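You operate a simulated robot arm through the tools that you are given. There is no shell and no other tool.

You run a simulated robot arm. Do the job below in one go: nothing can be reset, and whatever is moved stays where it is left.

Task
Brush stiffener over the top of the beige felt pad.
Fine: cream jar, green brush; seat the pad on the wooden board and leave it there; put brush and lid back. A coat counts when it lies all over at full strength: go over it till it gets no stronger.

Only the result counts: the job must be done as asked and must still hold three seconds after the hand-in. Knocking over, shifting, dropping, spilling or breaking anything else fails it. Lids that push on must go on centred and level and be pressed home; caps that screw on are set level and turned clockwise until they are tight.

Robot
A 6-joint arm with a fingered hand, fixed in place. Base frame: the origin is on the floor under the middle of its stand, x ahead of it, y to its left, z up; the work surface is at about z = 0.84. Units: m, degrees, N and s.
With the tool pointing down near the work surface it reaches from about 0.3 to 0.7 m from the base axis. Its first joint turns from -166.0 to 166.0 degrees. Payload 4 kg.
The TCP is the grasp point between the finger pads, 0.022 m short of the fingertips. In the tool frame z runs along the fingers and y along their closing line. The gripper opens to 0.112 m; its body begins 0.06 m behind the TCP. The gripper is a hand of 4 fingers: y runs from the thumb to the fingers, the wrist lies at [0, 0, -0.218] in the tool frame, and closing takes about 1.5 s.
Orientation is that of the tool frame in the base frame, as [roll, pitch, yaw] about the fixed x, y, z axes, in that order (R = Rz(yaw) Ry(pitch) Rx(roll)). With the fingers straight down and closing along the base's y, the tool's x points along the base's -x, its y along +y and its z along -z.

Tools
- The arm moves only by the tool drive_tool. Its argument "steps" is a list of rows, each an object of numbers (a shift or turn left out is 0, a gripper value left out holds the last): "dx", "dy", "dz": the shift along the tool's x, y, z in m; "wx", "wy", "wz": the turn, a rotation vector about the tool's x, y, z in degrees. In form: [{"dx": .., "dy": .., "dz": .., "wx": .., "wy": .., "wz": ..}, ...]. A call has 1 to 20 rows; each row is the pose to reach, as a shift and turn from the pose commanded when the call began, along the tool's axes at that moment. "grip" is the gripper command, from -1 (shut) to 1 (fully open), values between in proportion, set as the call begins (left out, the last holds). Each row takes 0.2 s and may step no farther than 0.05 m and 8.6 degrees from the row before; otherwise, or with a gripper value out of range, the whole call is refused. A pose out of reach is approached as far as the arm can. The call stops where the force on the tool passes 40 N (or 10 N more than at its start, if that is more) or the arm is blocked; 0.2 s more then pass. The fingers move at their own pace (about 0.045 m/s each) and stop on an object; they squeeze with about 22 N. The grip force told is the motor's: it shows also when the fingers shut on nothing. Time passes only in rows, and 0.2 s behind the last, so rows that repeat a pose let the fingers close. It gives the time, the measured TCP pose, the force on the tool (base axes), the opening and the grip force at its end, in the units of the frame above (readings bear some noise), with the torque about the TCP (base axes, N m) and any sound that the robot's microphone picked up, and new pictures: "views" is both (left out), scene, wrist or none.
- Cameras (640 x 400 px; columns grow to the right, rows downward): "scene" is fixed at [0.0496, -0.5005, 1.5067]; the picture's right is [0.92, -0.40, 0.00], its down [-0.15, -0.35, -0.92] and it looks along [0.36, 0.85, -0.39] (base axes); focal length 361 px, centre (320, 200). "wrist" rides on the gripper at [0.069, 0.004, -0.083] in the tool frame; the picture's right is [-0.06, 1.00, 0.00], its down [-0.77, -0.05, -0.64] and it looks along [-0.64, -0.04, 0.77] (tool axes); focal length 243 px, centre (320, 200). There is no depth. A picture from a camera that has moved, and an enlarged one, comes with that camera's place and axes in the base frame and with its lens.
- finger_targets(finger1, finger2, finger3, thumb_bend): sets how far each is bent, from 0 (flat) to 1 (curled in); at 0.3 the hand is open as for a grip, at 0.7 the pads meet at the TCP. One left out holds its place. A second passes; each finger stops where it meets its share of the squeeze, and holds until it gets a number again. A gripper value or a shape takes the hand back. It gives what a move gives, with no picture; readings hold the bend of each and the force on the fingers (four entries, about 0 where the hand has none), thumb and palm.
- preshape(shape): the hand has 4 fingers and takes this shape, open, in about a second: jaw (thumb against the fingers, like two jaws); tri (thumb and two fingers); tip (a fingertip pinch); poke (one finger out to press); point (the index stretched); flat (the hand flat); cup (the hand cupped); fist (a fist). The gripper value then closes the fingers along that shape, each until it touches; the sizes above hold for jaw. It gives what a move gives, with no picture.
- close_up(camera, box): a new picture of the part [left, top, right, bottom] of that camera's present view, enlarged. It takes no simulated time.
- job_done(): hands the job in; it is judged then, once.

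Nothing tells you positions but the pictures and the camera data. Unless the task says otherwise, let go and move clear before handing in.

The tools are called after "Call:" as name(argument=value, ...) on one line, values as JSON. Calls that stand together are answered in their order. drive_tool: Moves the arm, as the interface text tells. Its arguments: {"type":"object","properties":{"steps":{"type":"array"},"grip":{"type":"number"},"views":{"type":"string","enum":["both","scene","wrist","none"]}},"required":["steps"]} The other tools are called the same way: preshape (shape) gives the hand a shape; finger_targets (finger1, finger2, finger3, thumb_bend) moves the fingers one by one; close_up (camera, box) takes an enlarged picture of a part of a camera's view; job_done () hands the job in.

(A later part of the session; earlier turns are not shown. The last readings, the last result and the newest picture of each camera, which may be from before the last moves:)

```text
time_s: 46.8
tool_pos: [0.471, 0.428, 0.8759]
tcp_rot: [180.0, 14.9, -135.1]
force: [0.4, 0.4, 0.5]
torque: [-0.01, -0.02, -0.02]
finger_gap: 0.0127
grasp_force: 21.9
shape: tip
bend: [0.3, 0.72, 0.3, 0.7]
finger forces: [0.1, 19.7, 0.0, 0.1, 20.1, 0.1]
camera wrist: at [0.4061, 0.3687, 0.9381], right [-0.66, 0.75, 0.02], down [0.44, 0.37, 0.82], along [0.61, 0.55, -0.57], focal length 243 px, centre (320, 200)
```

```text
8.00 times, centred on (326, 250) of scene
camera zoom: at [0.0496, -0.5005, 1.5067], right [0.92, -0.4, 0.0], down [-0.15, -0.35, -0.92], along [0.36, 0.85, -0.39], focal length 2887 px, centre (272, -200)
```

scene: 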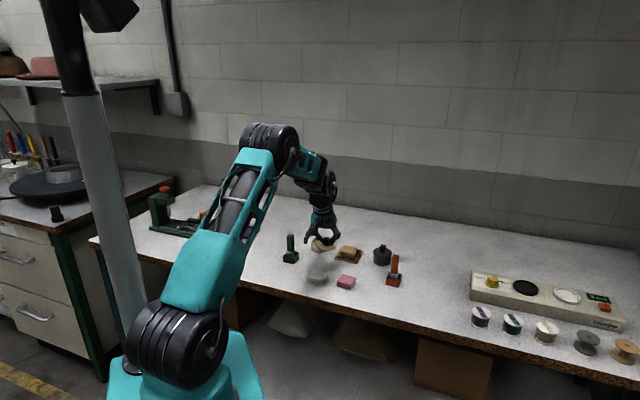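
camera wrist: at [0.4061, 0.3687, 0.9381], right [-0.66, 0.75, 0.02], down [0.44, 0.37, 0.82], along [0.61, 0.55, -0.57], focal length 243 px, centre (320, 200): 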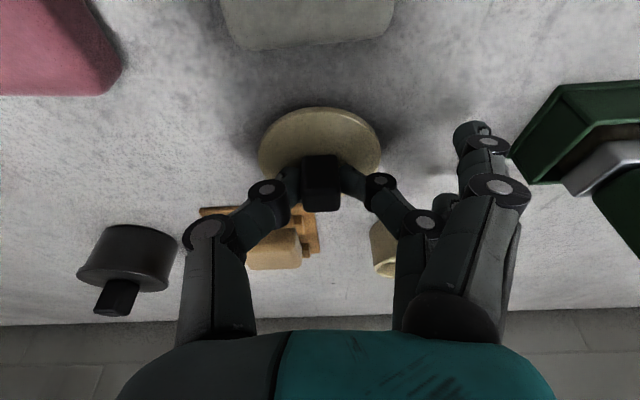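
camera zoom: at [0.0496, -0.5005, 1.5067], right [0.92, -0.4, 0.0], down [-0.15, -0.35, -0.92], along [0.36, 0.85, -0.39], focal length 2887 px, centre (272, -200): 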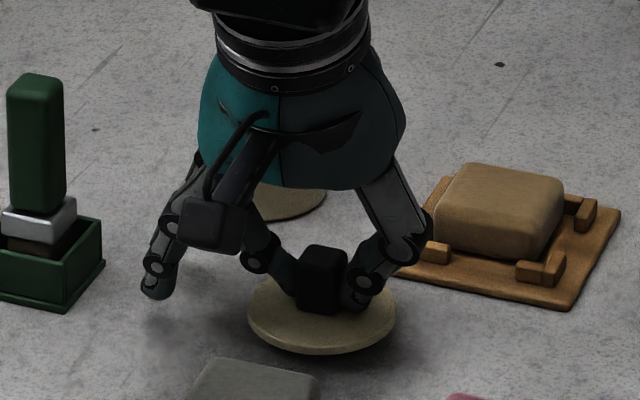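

The lid is just above the table. I'll lower in small steps until it touches.

Call:
drive_tool(steps=[{"dx": 0.0004, "dz": 0.0014}, {"dx": 0.0008, "dz": 0.0029}, {"dx": 0.0008, "dz": 0.0029}], views="none")

Call:
close_up(camera="scene", box=[304, 240, 344, 270])

```text
time_s: 47.6
tool_pos: [0.4694, 0.4279, 0.8747]
tcp_rot: [-179.9, 15.0, -135.0]
force: [-0.6, 0.0, 0.5]
torque: [0.0, 0.02, 0.0]
finger_gap: 0.0125
grasp_force: 22.0
shape: tip
bend: [0.3, 0.72, 0.3, 0.7]
finger forces: [0.0, 19.7, 0.1, 0.1, 20.0, 0.0]
```

```text
13.33 times, centred on (324, 255) of scene
camera zoom: at [0.0496, -0.5005, 1.5067], right [0.92, -0.4, 0.0], down [-0.15, -0.35, -0.92], along [0.36, 0.85, -0.39], focal length 4812 px, centre (267, -533)
```

zoom: 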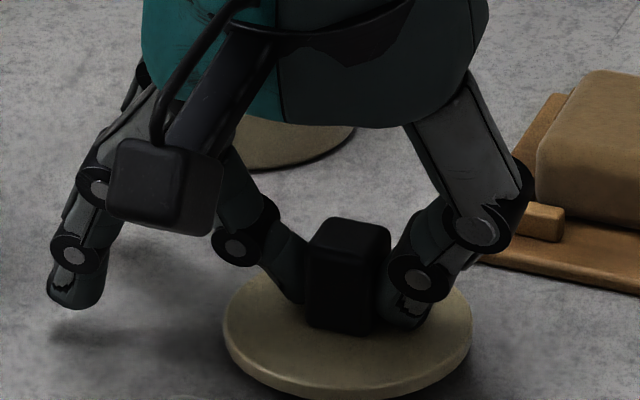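

No contact yet. I'll go on in 1 mm steps.

Call:
drive_tool(steps=[{"dx": 0.0003, "dz": 0.001}, {"dx": 0.0005, "dz": 0.0019}, {"dx": 0.0005, "dz": 0.0019}], views="none")

Call:
close_up(camera="scene", box=[304, 240, 344, 270])

```text
time_s: 48.4
tool_pos: [0.4703, 0.4263, 0.8737]
tcp_rot: [180.0, 15.0, -135.0]
force: [0.1, 0.0, 0.4]
torque: [-0.01, 0.01, 0.01]
finger_gap: 0.0123
grasp_force: 22.2
shape: tip
bend: [0.3, 0.72, 0.3, 0.7]
finger forces: [0.1, 19.6, 0.1, 0.1, 20.0, 0.0]
```

```text
13.33 times, centred on (324, 255) of scene
camera zoom: at [0.0496, -0.5005, 1.5067], right [0.92, -0.4, 0.0], down [-0.15, -0.35, -0.92], along [0.36, 0.85, -0.39], focal length 4812 px, centre (267, -533)
```

zoom: 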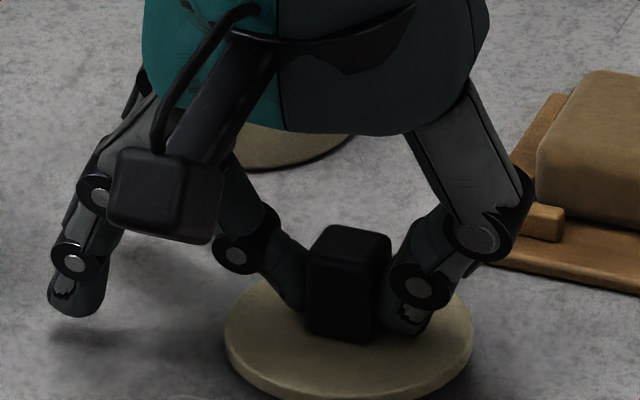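

Call:
drive_tool(steps=[{"dx": 0.0003, "dz": 0.001}, {"dx": 0.0005, "dz": 0.0019}, {"dx": 0.0005, "dz": 0.0019}], views="none")

Call:
close_up(camera="scene", box=[304, 250, 344, 275])

```text
time_s: 49.2
tool_pos: [0.47, 0.4271, 0.8699]
tcp_rot: [-179.9, 15.1, -135.0]
force: [0.6, -0.2, 4.9]
torque: [-0.02, -0.07, 0.01]
finger_gap: 0.0124
grasp_force: 22.4
shape: tip
bend: [0.3, 0.72, 0.3, 0.7]
finger forces: [0.0, 20.5, 0.1, 0.1, 23.7, 0.0]
```

```text
16.00 times, centred on (324, 262) of scene
camera zoom: at [0.0496, -0.5005, 1.5067], right [0.92, -0.4, 0.0], down [-0.15, -0.35, -0.92], along [0.36, 0.85, -0.39], focal length 5774 px, centre (256, -800)
```

zoom: 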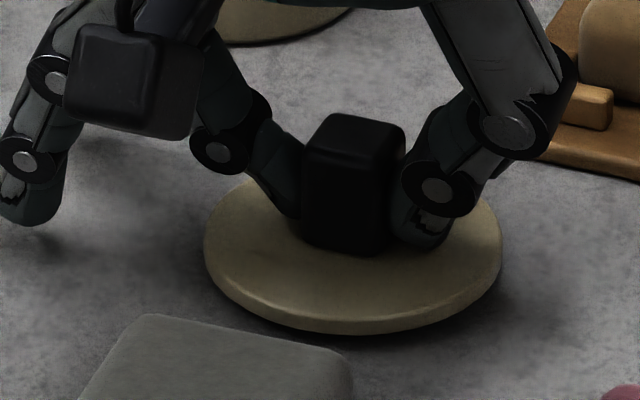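

The lid rests flat on the table with light contact. I'll open the pinch just enough to free the knob, then rise.

Call:
drive_tool(grip=-0.3, steps=[{"dx": 0}, {"dx": 0}, {"dx": 0}, {"dx": 0}], views="wrist")

Call:
close_up(camera="wrist", box=[200, 90, 440, 240])

```text
time_s: 50.2
tool_pos: [0.4697, 0.426, 0.871]
tcp_rot: [-180.0, 15.0, -135.0]
force: [-0.4, 0.4, 3.9]
torque: [-0.02, 0.0, -0.01]
finger_gap: 0.0371
grasp_force: 0.0
shape: tip
bend: [0.03, 0.74, 0.03, 0.71]
finger forces: [0.0, 1.1, 0.1, 0.0, 2.9, 0.0]
camera wrist: at [0.4054, 0.3681, 0.9318], right [-0.66, 0.75, 0.02], down [0.44, 0.37, 0.82], along [0.61, 0.55, -0.57], focal length 243 px, centre (320, 200)
```

wrist: 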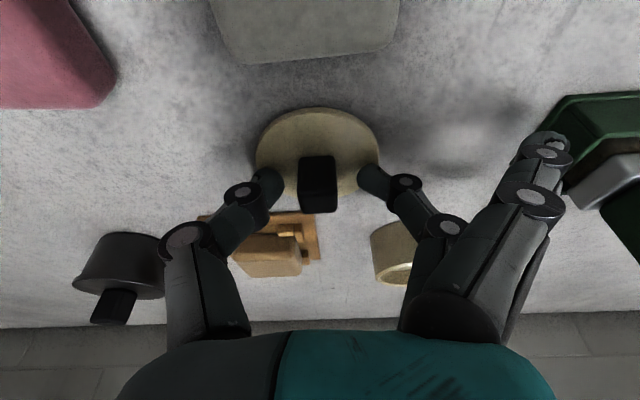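

```text
2.67 times, centred on (320, 165) of wrist
camera zoom: at [0.4054, 0.3681, 0.9318], right [-0.66, 0.75, 0.02], down [0.44, 0.37, 0.82], along [0.61, 0.55, -0.57], focal length 647 px, centre (320, 293)
```

zoom: 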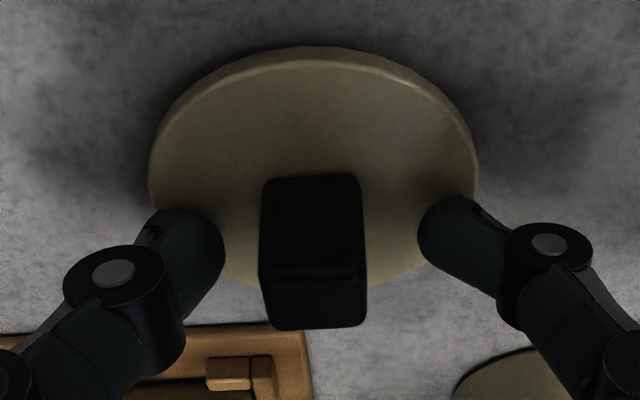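

The knob is free. I'll rise straight up and then go above the green brush to measure it.

Call:
drive_tool(steps=[{"dx": -0.0026, "dz": -0.0097}, {"dx": -0.0078, "dz": -0.029}, {"dx": -0.0155, "dz": -0.058}, {"dx": -0.0233, "dz": -0.087}, {"dx": -0.0334, "dz": -0.1246}, {"dx": -0.0301, "dy": 0.0247, "dz": -0.1255}, {"dx": -0.0268, "dy": 0.0493, "dz": -0.1264}, {"dx": -0.0236, "dy": 0.074, "dz": -0.1273}, {"dx": -0.0203, "dy": 0.0986, "dz": -0.1281}, {"dx": -0.017, "dy": 0.1233, "dz": -0.129}, {"dx": -0.017, "dy": 0.1233, "dz": -0.129}])

Call:
close_up(camera="wrist", box=[240, 0, 432, 140])

Call:
close_up(camera="scene", box=[274, 220, 370, 280])

```text
time_s: 52.6
tool_pos: [0.3704, 0.5021, 0.9982]
tcp_rot: [-180.0, 15.0, -135.1]
force: [-0.9, -0.1, 0.5]
torque: [0.01, 0.01, 0.01]
finger_gap: 0.0387
grasp_force: 0.0
shape: tip
bend: [0.03, 0.74, 0.03, 0.7]
finger forces: [0.1, 0.0, 0.0, 0.0, 0.0, 0.0]
camera wrist: at [0.307, 0.4443, 1.0602], right [-0.66, 0.75, 0.02], down [0.44, 0.37, 0.82], along [0.61, 0.55, -0.57], focal length 243 px, centre (320, 200)
```

scene: 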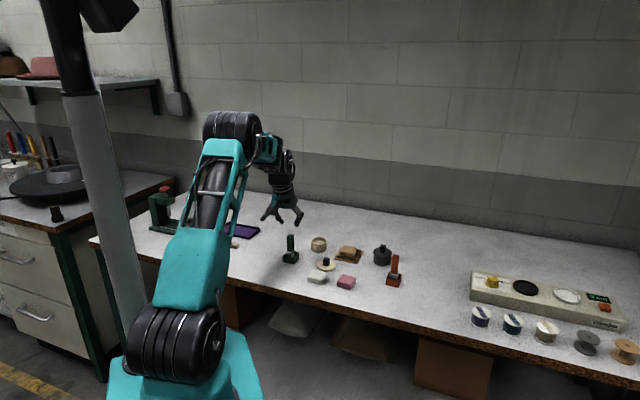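
wrist: 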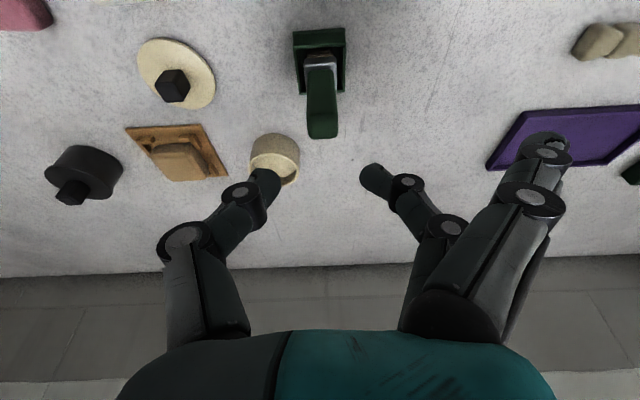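

```text
2.86 times, centred on (336, 70) of wrist
camera zoom: at [0.307, 0.4443, 1.0602], right [-0.66, 0.75, 0.02], down [0.44, 0.37, 0.82], along [0.61, 0.55, -0.57], focal length 693 px, centre (274, 571)
```

zoom: 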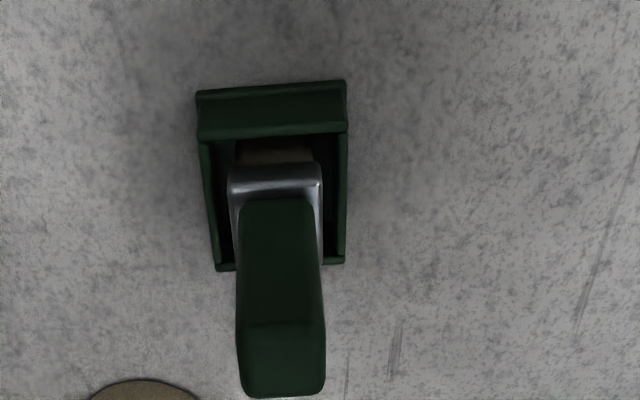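

```text
6.67 times, centred on (322, 250) of scene
camera zoom: at [0.0496, -0.5005, 1.5067], right [0.92, -0.4, 0.0], down [-0.15, -0.35, -0.92], along [0.36, 0.85, -0.39], focal length 2406 px, centre (307, -133)
```

zoom: 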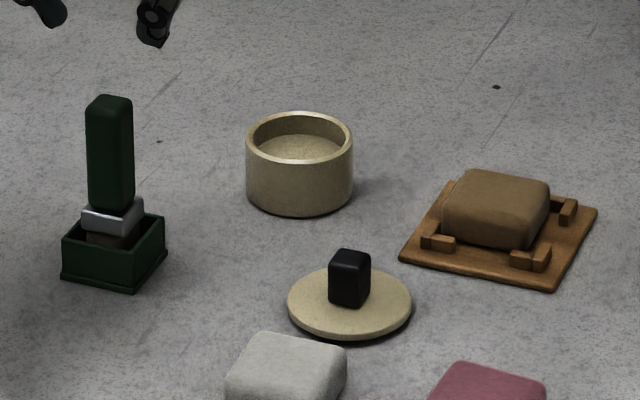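

Lid flat on the table, jar open, pad in place. The green handle measures about 20 mm square, from z ≈ 0.881 to 0.932, at (0.379, 0.513). I'll line up above it and come down until the tips just straddle its top.

Call:
drive_tool(steps=[{"dx": -0.0057, "dy": 0.0022, "dz": 0.0119}, {"dx": -0.0018, "dy": 0.0022, "dz": 0.0264}, {"dx": 0.0018, "dy": 0.0022, "dz": 0.0399}, {"dx": 0.0054, "dy": 0.0022, "dz": 0.0534}, {"dx": 0.0054, "dy": 0.0022, "dz": 0.0534}], views="wrist")

Call:
close_up(camera="wrist", box=[200, 70, 440, 220])

Call:
close_up(camera="scene", box=[264, 215, 328, 265])

```text
time_s: 53.8
tool_pos: [0.3753, 0.5091, 0.9454]
tcp_rot: [179.9, 15.0, -135.0]
force: [0.5, -0.9, -0.3]
torque: [0.0, 0.01, 0.0]
finger_gap: 0.0387
grasp_force: 0.1
shape: tip
bend: [0.03, 0.74, 0.03, 0.7]
finger forces: [0.1, 0.0, 0.0, 0.1, 0.0, 0.0]
camera wrist: at [0.3109, 0.4506, 1.007], right [-0.66, 0.75, 0.02], down [0.44, 0.37, 0.82], along [0.61, 0.55, -0.58], focal length 243 px, centre (320, 200)
```

wrist: 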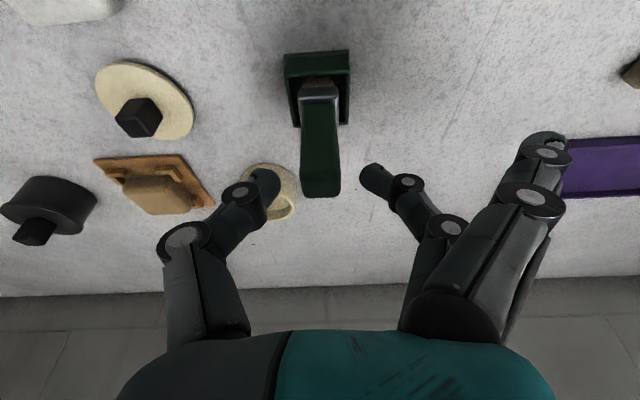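

```text
2.67 times, centred on (320, 145) of wrist
camera zoom: at [0.3109, 0.4506, 1.007], right [-0.66, 0.75, 0.02], down [0.44, 0.37, 0.82], along [0.61, 0.55, -0.58], focal length 647 px, centre (320, 347)
```

zoom: 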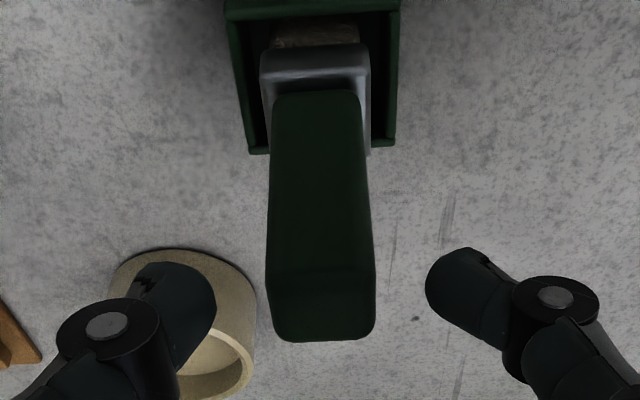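

```text
8.00 times, centred on (296, 240) of scene
camera zoom: at [0.0496, -0.5005, 1.5067], right [0.92, -0.4, 0.0], down [-0.15, -0.35, -0.92], along [0.36, 0.85, -0.39], focal length 2887 px, centre (512, -120)
```

zoom: 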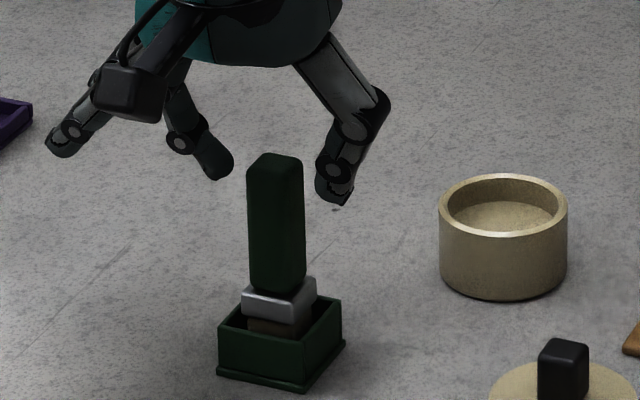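

The handle is exactly midway between thumb and finger. I'll descend along it to z ≈ 0.912 and close.

Call:
drive_tool(steps=[{"dx": 0.0028, "dz": 0.0105}, {"dx": 0.0057, "dz": 0.021}, {"dx": 0.0085, "dz": 0.0316}, {"dx": 0.0085, "dz": 0.0316}], views="wrist")

Call:
close_up(camera="wrist", box=[200, 90, 440, 240])

Call:
close_up(camera="scene", box=[264, 215, 328, 265])

```text
time_s: 54.8
tool_pos: [0.3756, 0.5105, 0.9129]
tcp_rot: [-180.0, 15.0, -135.0]
force: [1.3, -0.1, 0.3]
torque: [0.02, 0.01, 0.02]
finger_gap: 0.0389
grasp_force: 0.1
shape: tip
bend: [0.03, 0.74, 0.03, 0.7]
finger forces: [0.0, 0.1, 0.0, 0.0, 0.0, 0.0]
camera wrist: at [0.311, 0.4516, 0.9746], right [-0.66, 0.75, 0.02], down [0.44, 0.37, 0.82], along [0.61, 0.55, -0.57], focal length 243 px, centre (320, 200)
```

wrist: 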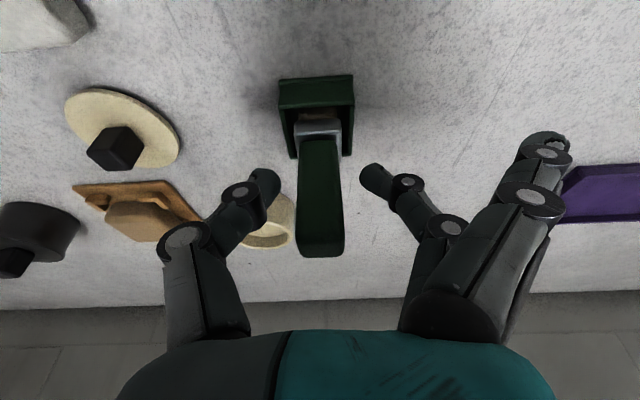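

```text
2.67 times, centred on (320, 165) of wrist
camera zoom: at [0.311, 0.4516, 0.9746], right [-0.66, 0.75, 0.02], down [0.44, 0.37, 0.82], along [0.61, 0.55, -0.57], focal length 647 px, centre (320, 293)
```

zoom: 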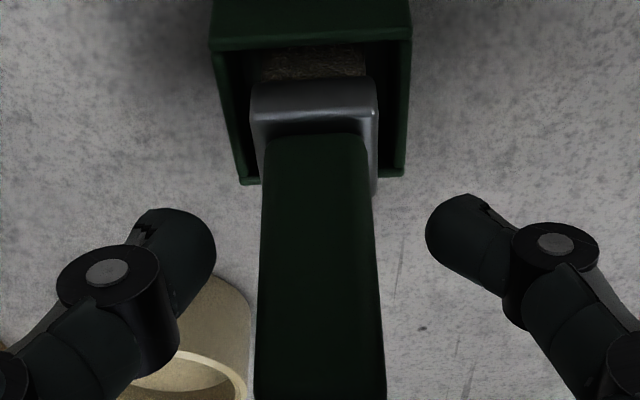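

```text
8.00 times, centred on (296, 240) of scene
camera zoom: at [0.0496, -0.5005, 1.5067], right [0.92, -0.4, 0.0], down [-0.15, -0.35, -0.92], along [0.36, 0.85, -0.39], focal length 2887 px, centre (512, -120)
```

zoom: 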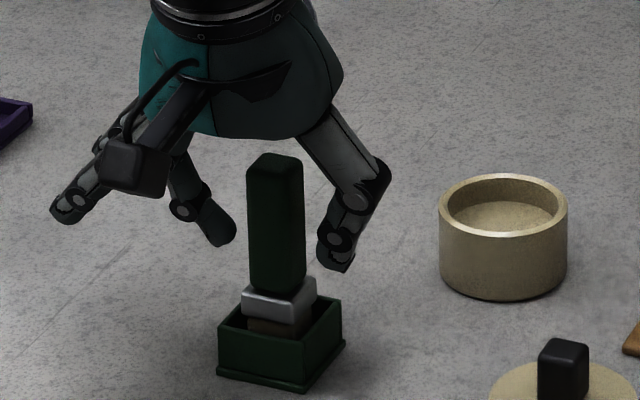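

All centred with the tips just above the ferrule. I'll close on the handle.

Call:
drive_tool(grip=-1, steps=[{"dx": 0}, {"dx": 0}, {"dx": 0}, {"dx": 0}, {"dx": 0}, {"dx": 0}], views="wrist")

Call:
close_up(camera="scene", box=[264, 215, 328, 265])

```text
time_s: 56.2
tool_pos: [0.3736, 0.5105, 0.914]
tcp_rot: [180.0, 15.0, -135.0]
force: [0.6, -0.3, 0.0]
torque: [0.01, -0.01, -0.01]
finger_gap: 0.0147
grasp_force: 22.2
shape: tip
bend: [0.3, 0.73, 0.3, 0.7]
finger forces: [0.0, 19.7, 0.0, 0.1, 19.8, 0.0]
camera wrist: at [0.311, 0.4515, 0.9746], right [-0.66, 0.75, 0.02], down [0.44, 0.37, 0.82], along [0.61, 0.55, -0.57], focal length 243 px, centre (320, 200)
```

wrist: 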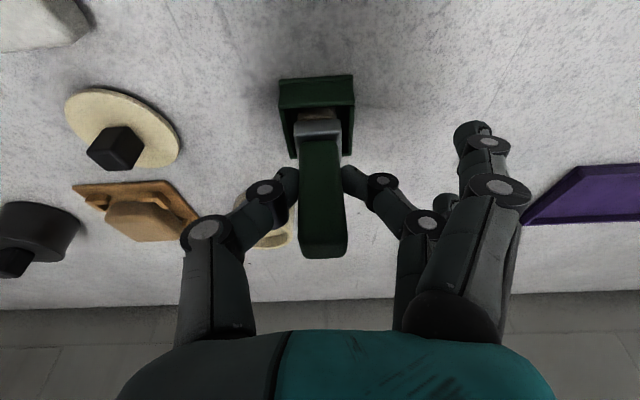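

```text
8.00 times, centred on (296, 240) of scene
camera zoom: at [0.0496, -0.5005, 1.5067], right [0.92, -0.4, 0.0], down [-0.15, -0.35, -0.92], along [0.36, 0.85, -0.39], focal length 2887 px, centre (512, -120)
```

zoom: 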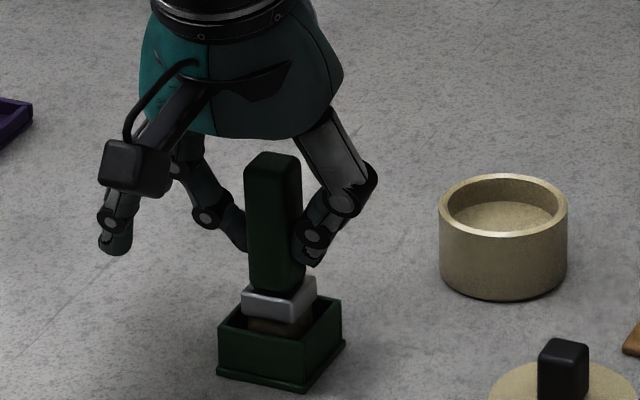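

The handle is held firmly. I'll lift it slowly, checking that the holder stays.

Call:
drive_tool(steps=[{"dx": -0.0026, "dz": -0.0097}, {"dx": -0.0052, "dz": -0.0193}, {"dx": -0.0091, "dz": -0.0338}, {"dx": -0.0129, "dz": -0.0483}, {"dx": -0.0181, "dz": -0.0676}, {"dx": -0.0181, "dz": -0.0676}], views="wrist")

Call:
close_up(camera="scene", box=[264, 200, 344, 265])

Call:
close_up(camera="wrist", box=[240, 50, 400, 260])

```text
time_s: 57.6
tool_pos: [0.3751, 0.5082, 0.9822]
tcp_rot: [180.0, 15.0, -135.1]
force: [0.0, -0.2, -1.2]
torque: [-0.04, 0.0, -0.02]
finger_gap: 0.0146
grasp_force: 21.8
shape: tip
bend: [0.3, 0.73, 0.3, 0.7]
finger forces: [0.0, 19.8, 0.0, 0.0, 19.8, 0.1]
camera wrist: at [0.3101, 0.4511, 1.0441], right [-0.66, 0.75, 0.02], down [0.44, 0.37, 0.82], along [0.61, 0.55, -0.58], focal length 243 px, centre (320, 200)
```

wrist: 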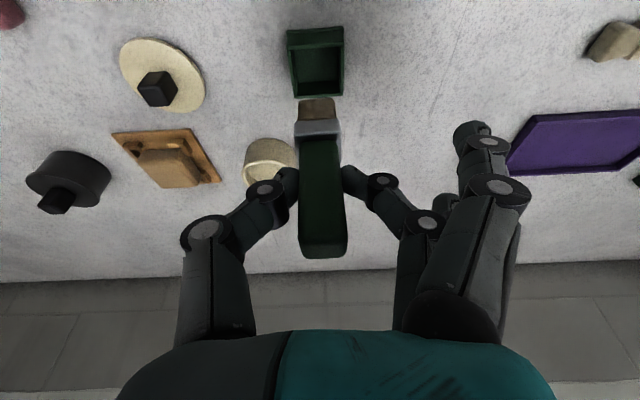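

```text
6.15 times, centred on (304, 232) of scene
camera zoom: at [0.0496, -0.5005, 1.5067], right [0.92, -0.4, 0.0], down [-0.15, -0.35, -0.92], along [0.36, 0.85, -0.39], focal length 2221 px, centre (418, 0)
```

zoom: 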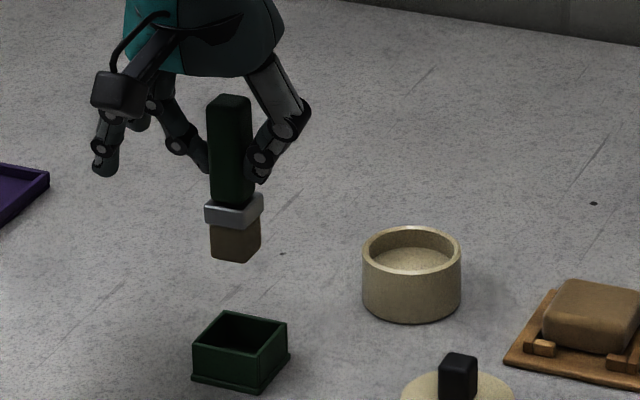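

```text
1.90 times, centred on (320, 155) of wrist
camera zoom: at [0.3101, 0.4511, 1.0441], right [-0.66, 0.75, 0.02], down [0.44, 0.37, 0.82], along [0.61, 0.55, -0.58], focal length 462 px, centre (320, 286)
```

zoom: 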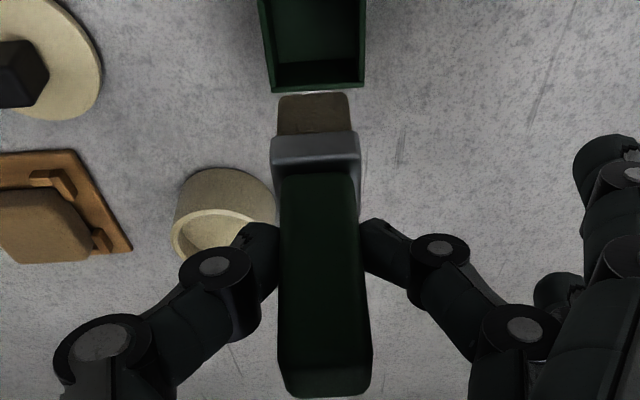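

The brush is out cleanly; it hangs upright with about 20 mm square bristles reaching 68 mm below the TCP. I'll carry it above the open jar and check before dipping.

Call:
drive_tool(steps=[{"dx": -0.0148, "dy": -0.0086, "dz": 0.004}, {"dx": -0.0296, "dy": -0.0171, "dz": 0.0079}, {"dx": -0.0444, "dy": -0.0257, "dz": 0.0119}, {"dx": -0.0591, "dy": -0.0343, "dz": 0.0158}, {"dx": -0.0739, "dy": -0.0429, "dz": 0.0198}, {"dx": -0.0887, "dy": -0.0514, "dz": 0.0237}, {"dx": -0.1035, "dy": -0.06, "dz": 0.0277}, {"dx": -0.1035, "dy": -0.06, "dz": 0.0277}])

Call:
close_up(camera="wrist", box=[220, 20, 420, 220])

Call:
close_up(camera="scene", box=[284, 200, 364, 265])

```text
time_s: 59.4
tool_pos: [0.4937, 0.5429, 0.9849]
tcp_rot: [180.0, 15.0, -135.1]
force: [-0.8, -0.2, 0.8]
torque: [0.01, -0.05, 0.03]
finger_gap: 0.0147
grasp_force: 22.3
shape: tip
bend: [0.3, 0.73, 0.3, 0.7]
finger forces: [0.0, 19.7, 0.0, 0.1, 19.7, 0.0]
camera wrist: at [0.4296, 0.4846, 1.0461], right [-0.66, 0.75, 0.02], down [0.44, 0.37, 0.82], along [0.61, 0.55, -0.58], focal length 243 px, centre (320, 200)
```

scene: 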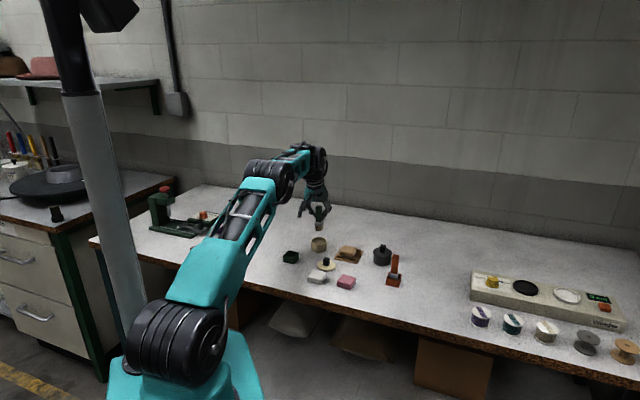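
wrist: 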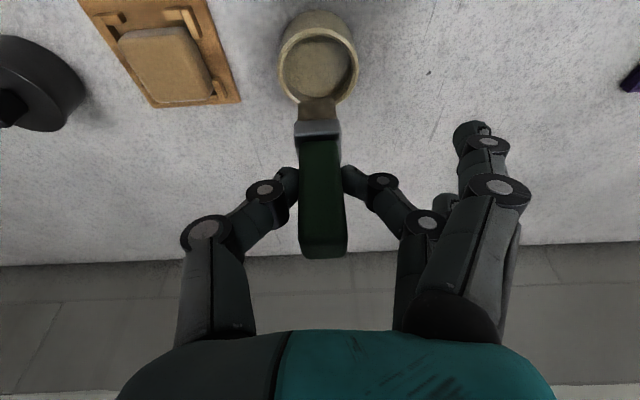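

```text
2.00 times, centred on (320, 120) of wrist
camera zoom: at [0.4296, 0.4846, 1.0461], right [-0.66, 0.75, 0.02], down [0.44, 0.37, 0.82], along [0.61, 0.55, -0.58], focal length 485 px, centre (320, 360)
```

zoom: 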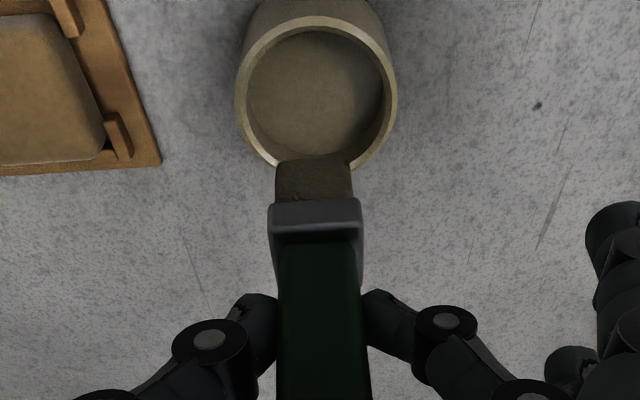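

```text
6.15 times, centred on (324, 232) of scene
camera zoom: at [0.0496, -0.5005, 1.5067], right [0.92, -0.4, 0.0], down [-0.15, -0.35, -0.92], along [0.36, 0.85, -0.39], focal length 2221 px, centre (295, 0)
```

zoom: 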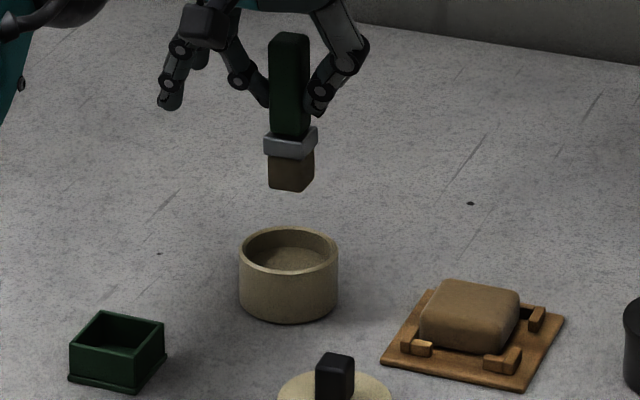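

The bristles are centred over the jar, with about 1 cm to the wall all around; rim at z ≈ 0.870 and paste a bit below. I'll dip straight down until the tips are at z ≈ 0.852.

Call:
drive_tool(steps=[{"dx": 0.0039, "dz": 0.0145}, {"dx": 0.0078, "dz": 0.029}, {"dx": 0.011, "dz": 0.041}, {"dx": 0.0136, "dz": 0.0507}, {"dx": 0.0152, "dz": 0.0565}, {"dx": 0.0165, "dz": 0.0615}, {"dx": 0.0165, "dz": 0.0615}, {"dx": 0.0165, "dz": 0.0615}], views="wrist")

Call:
close_up(camera="scene", box=[284, 215, 348, 255])

Call:
close_up(camera="wrist", box=[220, 50, 420, 220])

```text
time_s: 61.0
tool_pos: [0.4952, 0.5452, 0.9287]
tcp_rot: [180.0, 16.0, -134.9]
force: [-0.6, -3.9, 15.8]
torque: [-0.02, -0.02, 0.0]
finger_gap: 0.0191
grasp_force: 22.3
shape: tip
bend: [0.3, 0.74, 0.3, 0.72]
finger forces: [0.0, 22.8, 0.1, 0.0, 24.2, 0.0]
stopped in row 7: the force on the tool passed its limit at 41 N (the readings are from after the stop); the commanded pose is now the measured one
camera wrist: at [0.4304, 0.4851, 0.9878], right [-0.66, 0.75, 0.02], down [0.43, 0.36, 0.83], along [0.61, 0.56, -0.56], focal length 243 px, centre (320, 200)
```

wrist: 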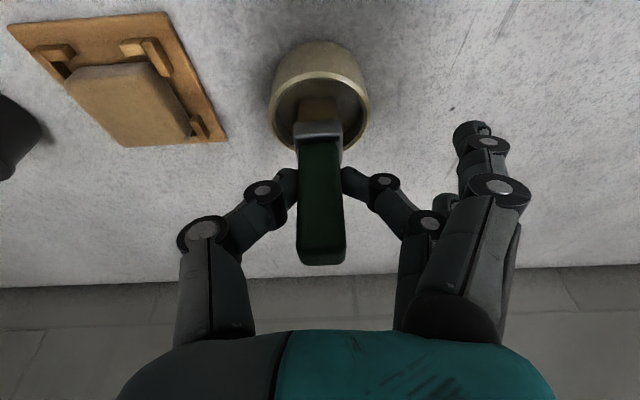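

```text
10.00 times, centred on (316, 235) of scene
camera zoom: at [0.0496, -0.5005, 1.5067], right [0.92, -0.4, 0.0], down [-0.15, -0.35, -0.92], along [0.36, 0.85, -0.39], focal length 3609 px, centre (360, -150)
```

zoom: 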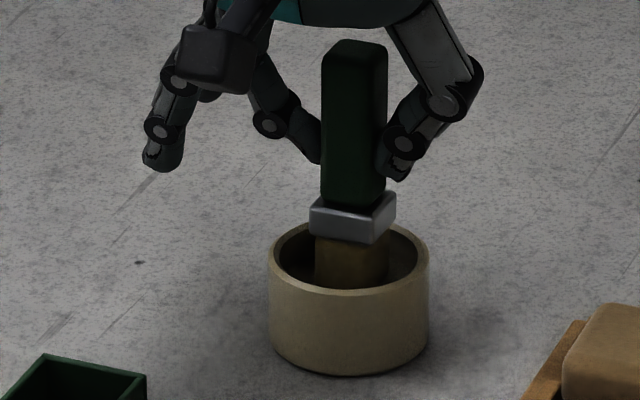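

```text
2.35 times, centred on (320, 135) of wrist
camera zoom: at [0.4304, 0.4851, 0.9878], right [-0.66, 0.75, 0.02], down [0.43, 0.36, 0.83], along [0.61, 0.56, -0.56], focal length 571 px, centre (320, 353)
```

zoom: 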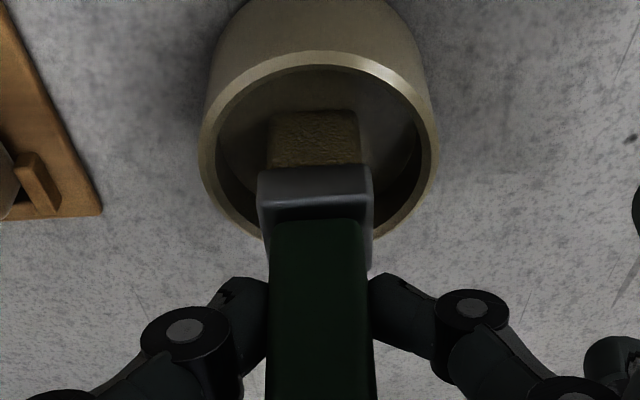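

The paste acts as a firm surface: the bristles met it at z ≈ 0.86 and the stop came at 41 N; the bristles now look coated. I'll lift gently, undo the 1° tilt it caused, and check brush and grip.

Call:
drive_tool(steps=[{"dx": -0.0014, "dz": -0.0048, "wy": 0.3}, {"dx": -0.0028, "dz": -0.0096, "wy": 0.6}, {"dx": -0.0055, "dz": -0.0192, "wy": 1.0}, {"dx": -0.0083, "dz": -0.0288, "wy": 1.0}, {"dx": -0.0138, "dz": -0.0481, "wy": 1.0}, {"dx": -0.0138, "dz": -0.0481, "wy": 1.0}], views="wrist")

Call:
close_up(camera="scene", box=[284, 200, 348, 255])

Call:
close_up(camera="wrist", box=[220, 20, 420, 260])

```text
time_s: 62.4
tool_pos: [0.495, 0.5437, 0.9753]
tcp_rot: [180.0, 14.6, -135.2]
force: [0.2, 0.5, -0.5]
torque: [0.03, 0.02, -0.02]
finger_gap: 0.0166
grasp_force: 21.8
shape: tip
bend: [0.3, 0.73, 0.3, 0.71]
finger forces: [0.1, 20.6, 0.0, 0.1, 20.6, 0.0]
camera wrist: at [0.4311, 0.4855, 1.0374], right [-0.66, 0.75, 0.02], down [0.44, 0.37, 0.81], along [0.6, 0.55, -0.58], focal length 243 px, centre (320, 200)
```

wrist: 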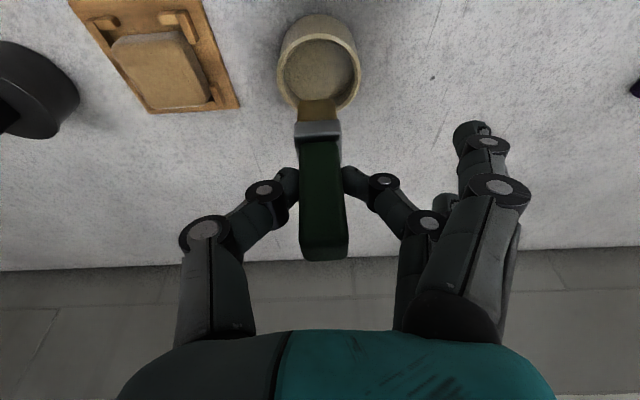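

```text
7.27 times, centred on (316, 228) of scene
camera zoom: at [0.0496, -0.5005, 1.5067], right [0.92, -0.4, 0.0], down [-0.15, -0.35, -0.92], along [0.36, 0.85, -0.39], focal length 2624 px, centre (349, 0)
```

zoom: 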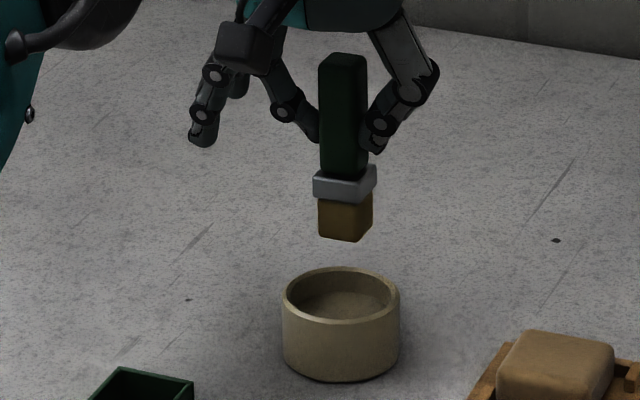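

```text
1.67 times, centred on (320, 140) of wrist
camera zoom: at [0.4311, 0.4855, 1.0374], right [-0.66, 0.75, 0.02], down [0.44, 0.37, 0.81], along [0.6, 0.55, -0.58], focal length 404 px, centre (320, 300)
```

zoom: 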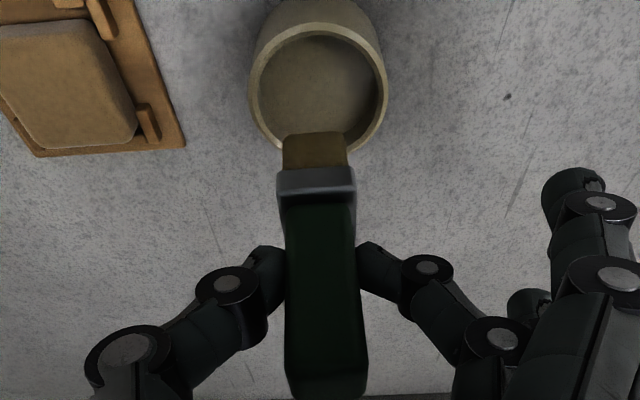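

The bristles are golden with stiffener and the brush still stands upright in the grip. I'll move it slowly over to the pad, correcting the tilt by 0.35°, and hover.

Call:
drive_tool(steps=[{"dx": 0.0013, "dy": -0.0139, "dz": 0.0003, "wy": -0.35}, {"dx": 0.0025, "dy": -0.0279, "dz": 0.0006, "wy": -0.35}, {"dx": 0.0038, "dy": -0.0418, "dz": 0.0009, "wy": -0.35}, {"dx": 0.0051, "dy": -0.0557, "dz": 0.0013, "wy": -0.35}, {"dx": 0.0063, "dy": -0.0696, "dz": 0.0016, "wy": -0.35}, {"dx": 0.0076, "dy": -0.0836, "dz": 0.0019, "wy": -0.35}, {"dx": 0.0088, "dy": -0.0975, "dz": 0.0022, "wy": -0.35}, {"dx": 0.0101, "dy": -0.1114, "dz": 0.0025, "wy": -0.35}, {"dx": 0.0101, "dy": -0.1114, "dz": 0.0025, "wy": -0.35}])

Call:
close_up(camera="wrist", box=[220, 0, 420, 160])

Call:
close_up(camera="scene", box=[308, 200, 388, 265])

```text
time_s: 64.4
tool_pos: [0.5668, 0.4593, 0.9688]
tcp_rot: [179.9, 15.0, -135.2]
force: [0.4, 1.0, 0.3]
torque: [0.03, -0.01, -0.01]
finger_gap: 0.0168
grasp_force: 21.9
shape: tip
bend: [0.3, 0.73, 0.3, 0.71]
finger forces: [0.0, 20.6, 0.0, 0.0, 20.6, 0.1]
camera wrist: at [0.503, 0.4004, 1.0309], right [-0.66, 0.75, 0.02], down [0.44, 0.37, 0.82], along [0.61, 0.55, -0.58], focal length 243 px, centre (320, 200)
```

scene: 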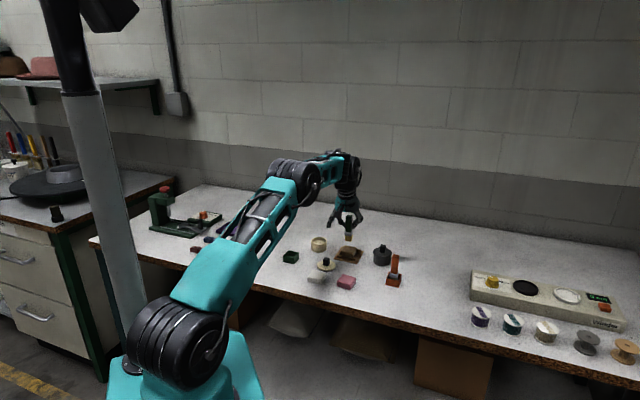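
wrist: 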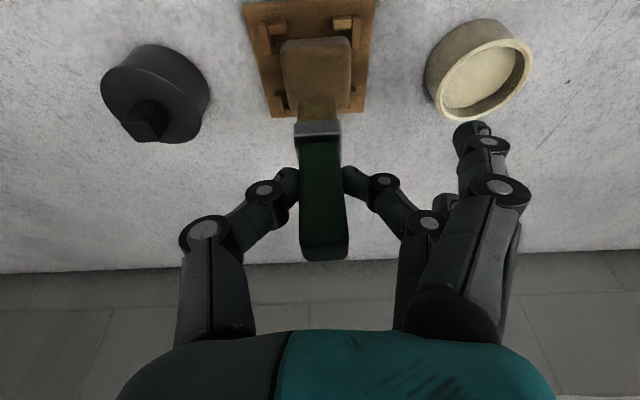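

```text
2.50 times, centred on (320, 80) of wrist
camera zoom: at [0.503, 0.4004, 1.0309], right [-0.66, 0.75, 0.02], down [0.44, 0.37, 0.82], along [0.61, 0.55, -0.58], focal length 606 px, centre (320, 500)
```

zoom: 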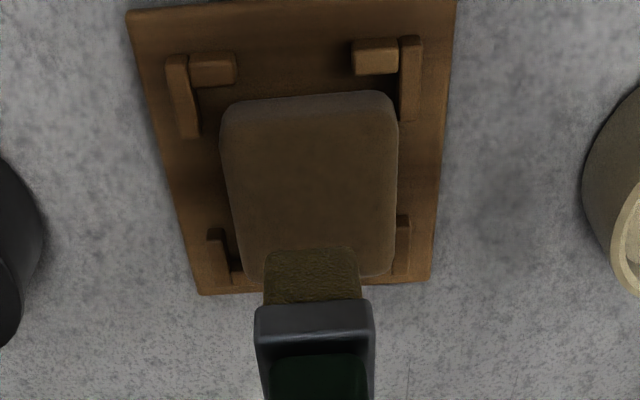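

```text
6.15 times, centred on (348, 232) of scene
camera zoom: at [0.0496, -0.5005, 1.5067], right [0.92, -0.4, 0.0], down [-0.15, -0.35, -0.92], along [0.36, 0.85, -0.39], focal length 2221 px, centre (148, 0)
```

zoom: 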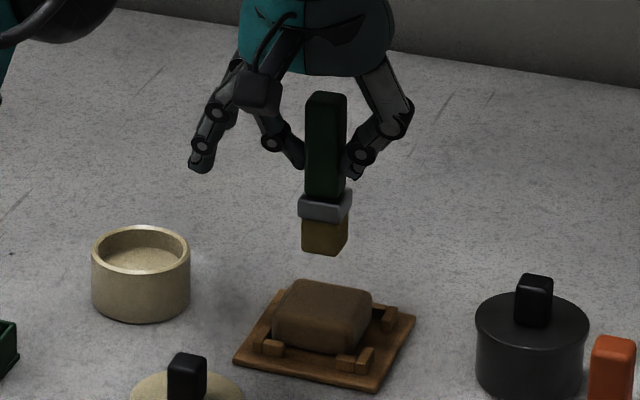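

The brush hovers centred over the pad. I'll come down to just above its surface, then feel for contact in small steps.

Call:
drive_tool(steps=[{"dx": 0.0026, "dz": 0.0097}, {"dx": 0.0052, "dz": 0.0193}, {"dx": 0.0072, "dz": 0.027}, {"dx": 0.0083, "dz": 0.0309}, {"dx": 0.0083, "dz": 0.0309}], views="none")

Call:
close_up(camera="scene", box=[320, 215, 376, 265])

```text
time_s: 65.6
tool_pos: [0.5667, 0.4588, 0.9364]
tcp_rot: [180.0, 14.8, -135.1]
force: [-0.4, 0.1, -0.5]
torque: [0.06, -0.04, -0.01]
finger_gap: 0.0168
grasp_force: 22.0
shape: tip
bend: [0.3, 0.73, 0.3, 0.71]
finger forces: [0.1, 20.5, 0.1, 0.1, 20.6, 0.0]
```

```text
8.00 times, centred on (348, 240) of scene
camera zoom: at [0.0496, -0.5005, 1.5067], right [0.92, -0.4, 0.0], down [-0.15, -0.35, -0.92], along [0.36, 0.85, -0.39], focal length 2887 px, centre (96, -120)
```

zoom: 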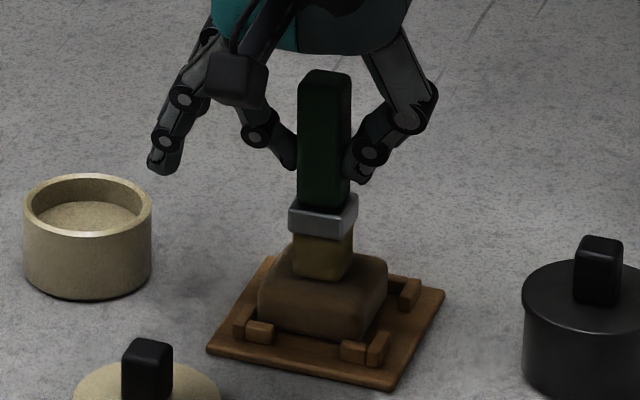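

The bristles are a few millimetres above the pad. I'll lower in 1 mm steps and watch the force.

Call:
drive_tool(steps=[{"dx": 0.0003, "dz": 0.001}, {"dx": 0.0005, "dz": 0.0019}, {"dx": 0.0008, "dz": 0.0029}, {"dx": 0.0008, "dz": 0.0029}], views="none")

```text
time_s: 66.6
tool_pos: [0.5683, 0.4585, 0.9345]
tcp_rot: [-180.0, 15.0, -134.9]
force: [-1.0, -0.1, 2.1]
torque: [0.02, 0.08, 0.0]
finger_gap: 0.0166
grasp_force: 22.3
shape: tip
bend: [0.3, 0.73, 0.3, 0.71]
finger forces: [0.1, 20.8, 0.0, 0.0, 21.0, 0.0]
```

Call:
drive_tool(steps=[{"dx": 0.0003, "dz": 0.001}, {"dx": 0.0003, "dz": 0.001}], views="none")

Call:
close_up(camera="scene", box=[328, 230, 368, 260])

```text
time_s: 67.2
tool_pos: [0.5688, 0.4591, 0.9342]
tcp_rot: [-179.9, 15.1, -135.1]
force: [-1.2, -1.3, 7.4]
torque: [0.01, 0.03, 0.01]
finger_gap: 0.0168
grasp_force: 22.5
shape: tip
bend: [0.3, 0.73, 0.3, 0.71]
finger forces: [0.0, 21.2, 0.0, 0.1, 21.9, 0.0]
```

```text
13.33 times, centred on (348, 245) of scene
camera zoom: at [0.0496, -0.5005, 1.5067], right [0.92, -0.4, 0.0], down [-0.15, -0.35, -0.92], along [0.36, 0.85, -0.39], focal length 4812 px, centre (-53, -400)
```

zoom: 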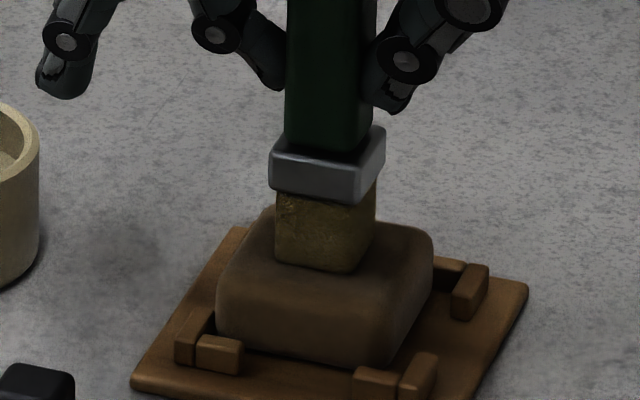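

Contact is made at about 7 N. I'll start with strokes sideways across the pad over the middle and the near lanes, then look at the result.

Call:
drive_tool(steps=[{"dy": 0.008}, {"dy": 0.016}, {"dx": 0.0077, "dz": -0.0021, "dy": 0.016}, {"dx": 0.0077, "dz": -0.0021, "dy": 0.005}, {"dx": 0.0077, "dz": -0.0021, "dy": -0.006}, {"dx": 0.0077, "dz": -0.0021, "dy": -0.016}, {"dx": 0.0155, "dz": -0.0041, "dy": -0.016}, {"dx": 0.0155, "dz": -0.0041, "dy": -0.005}, {"dx": 0.0155, "dz": -0.0041, "dy": 0.006}, {"dx": 0.0155, "dz": -0.0041, "dy": 0.016}, {"dx": 0.0077, "dz": -0.0021, "dy": 0.016}, {"dx": 0.0077, "dz": -0.0021, "dy": 0.005}, {"dx": 0.0077, "dz": -0.0021, "dy": -0.006}, {"dx": 0.0077, "dz": -0.0021, "dy": -0.016}, {"dy": -0.016}, {"dy": -0.008}, {"dy": 0}, {"dy": 0}])

Call:
close_up(camera="scene", box=[324, 225, 372, 262])

Call:
close_up(camera="wrist", box=[220, 40, 420, 200])

```text
time_s: 71.0
tool_pos: [0.5668, 0.4584, 0.9332]
tcp_rot: [179.9, 14.9, -135.1]
force: [0.3, -0.9, 1.2]
torque: [-0.03, 0.0, 0.01]
finger_gap: 0.016
grasp_force: 21.7
shape: tip
bend: [0.3, 0.73, 0.3, 0.71]
finger forces: [0.0, 20.9, 0.1, 0.0, 21.4, 0.0]
camera wrist: at [0.5028, 0.3994, 0.9945], right [-0.66, 0.75, 0.02], down [0.44, 0.37, 0.82], along [0.61, 0.55, -0.58], focal length 243 px, centre (320, 200)
```

scene: 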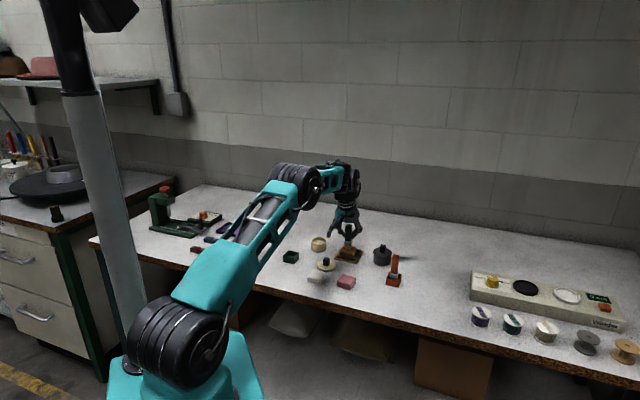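
wrist: 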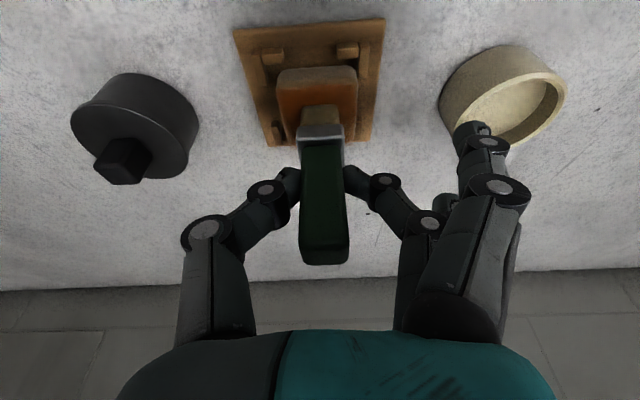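

```text
10.81 times, centred on (348, 244) of scene
camera zoom: at [0.0496, -0.5005, 1.5067], right [0.92, -0.4, 0.0], down [-0.15, -0.35, -0.92], along [0.36, 0.85, -0.39], focal length 3901 px, centre (17, -270)
```

zoom: 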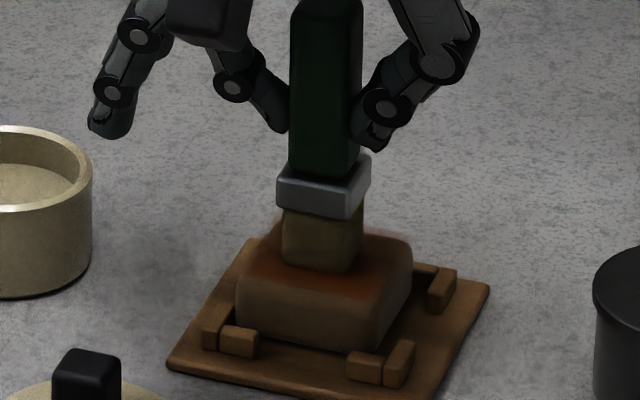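

```text
2.50 times, centred on (320, 120) of wrist
camera zoom: at [0.5028, 0.3994, 0.9945], right [-0.66, 0.75, 0.02], down [0.44, 0.37, 0.82], along [0.61, 0.55, -0.58], focal length 606 px, centre (320, 400)
```

zoom: 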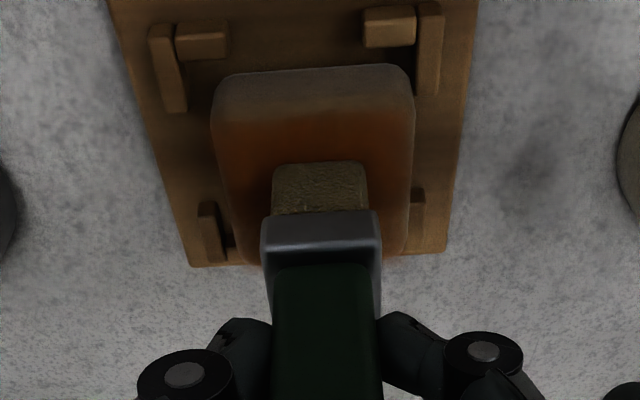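

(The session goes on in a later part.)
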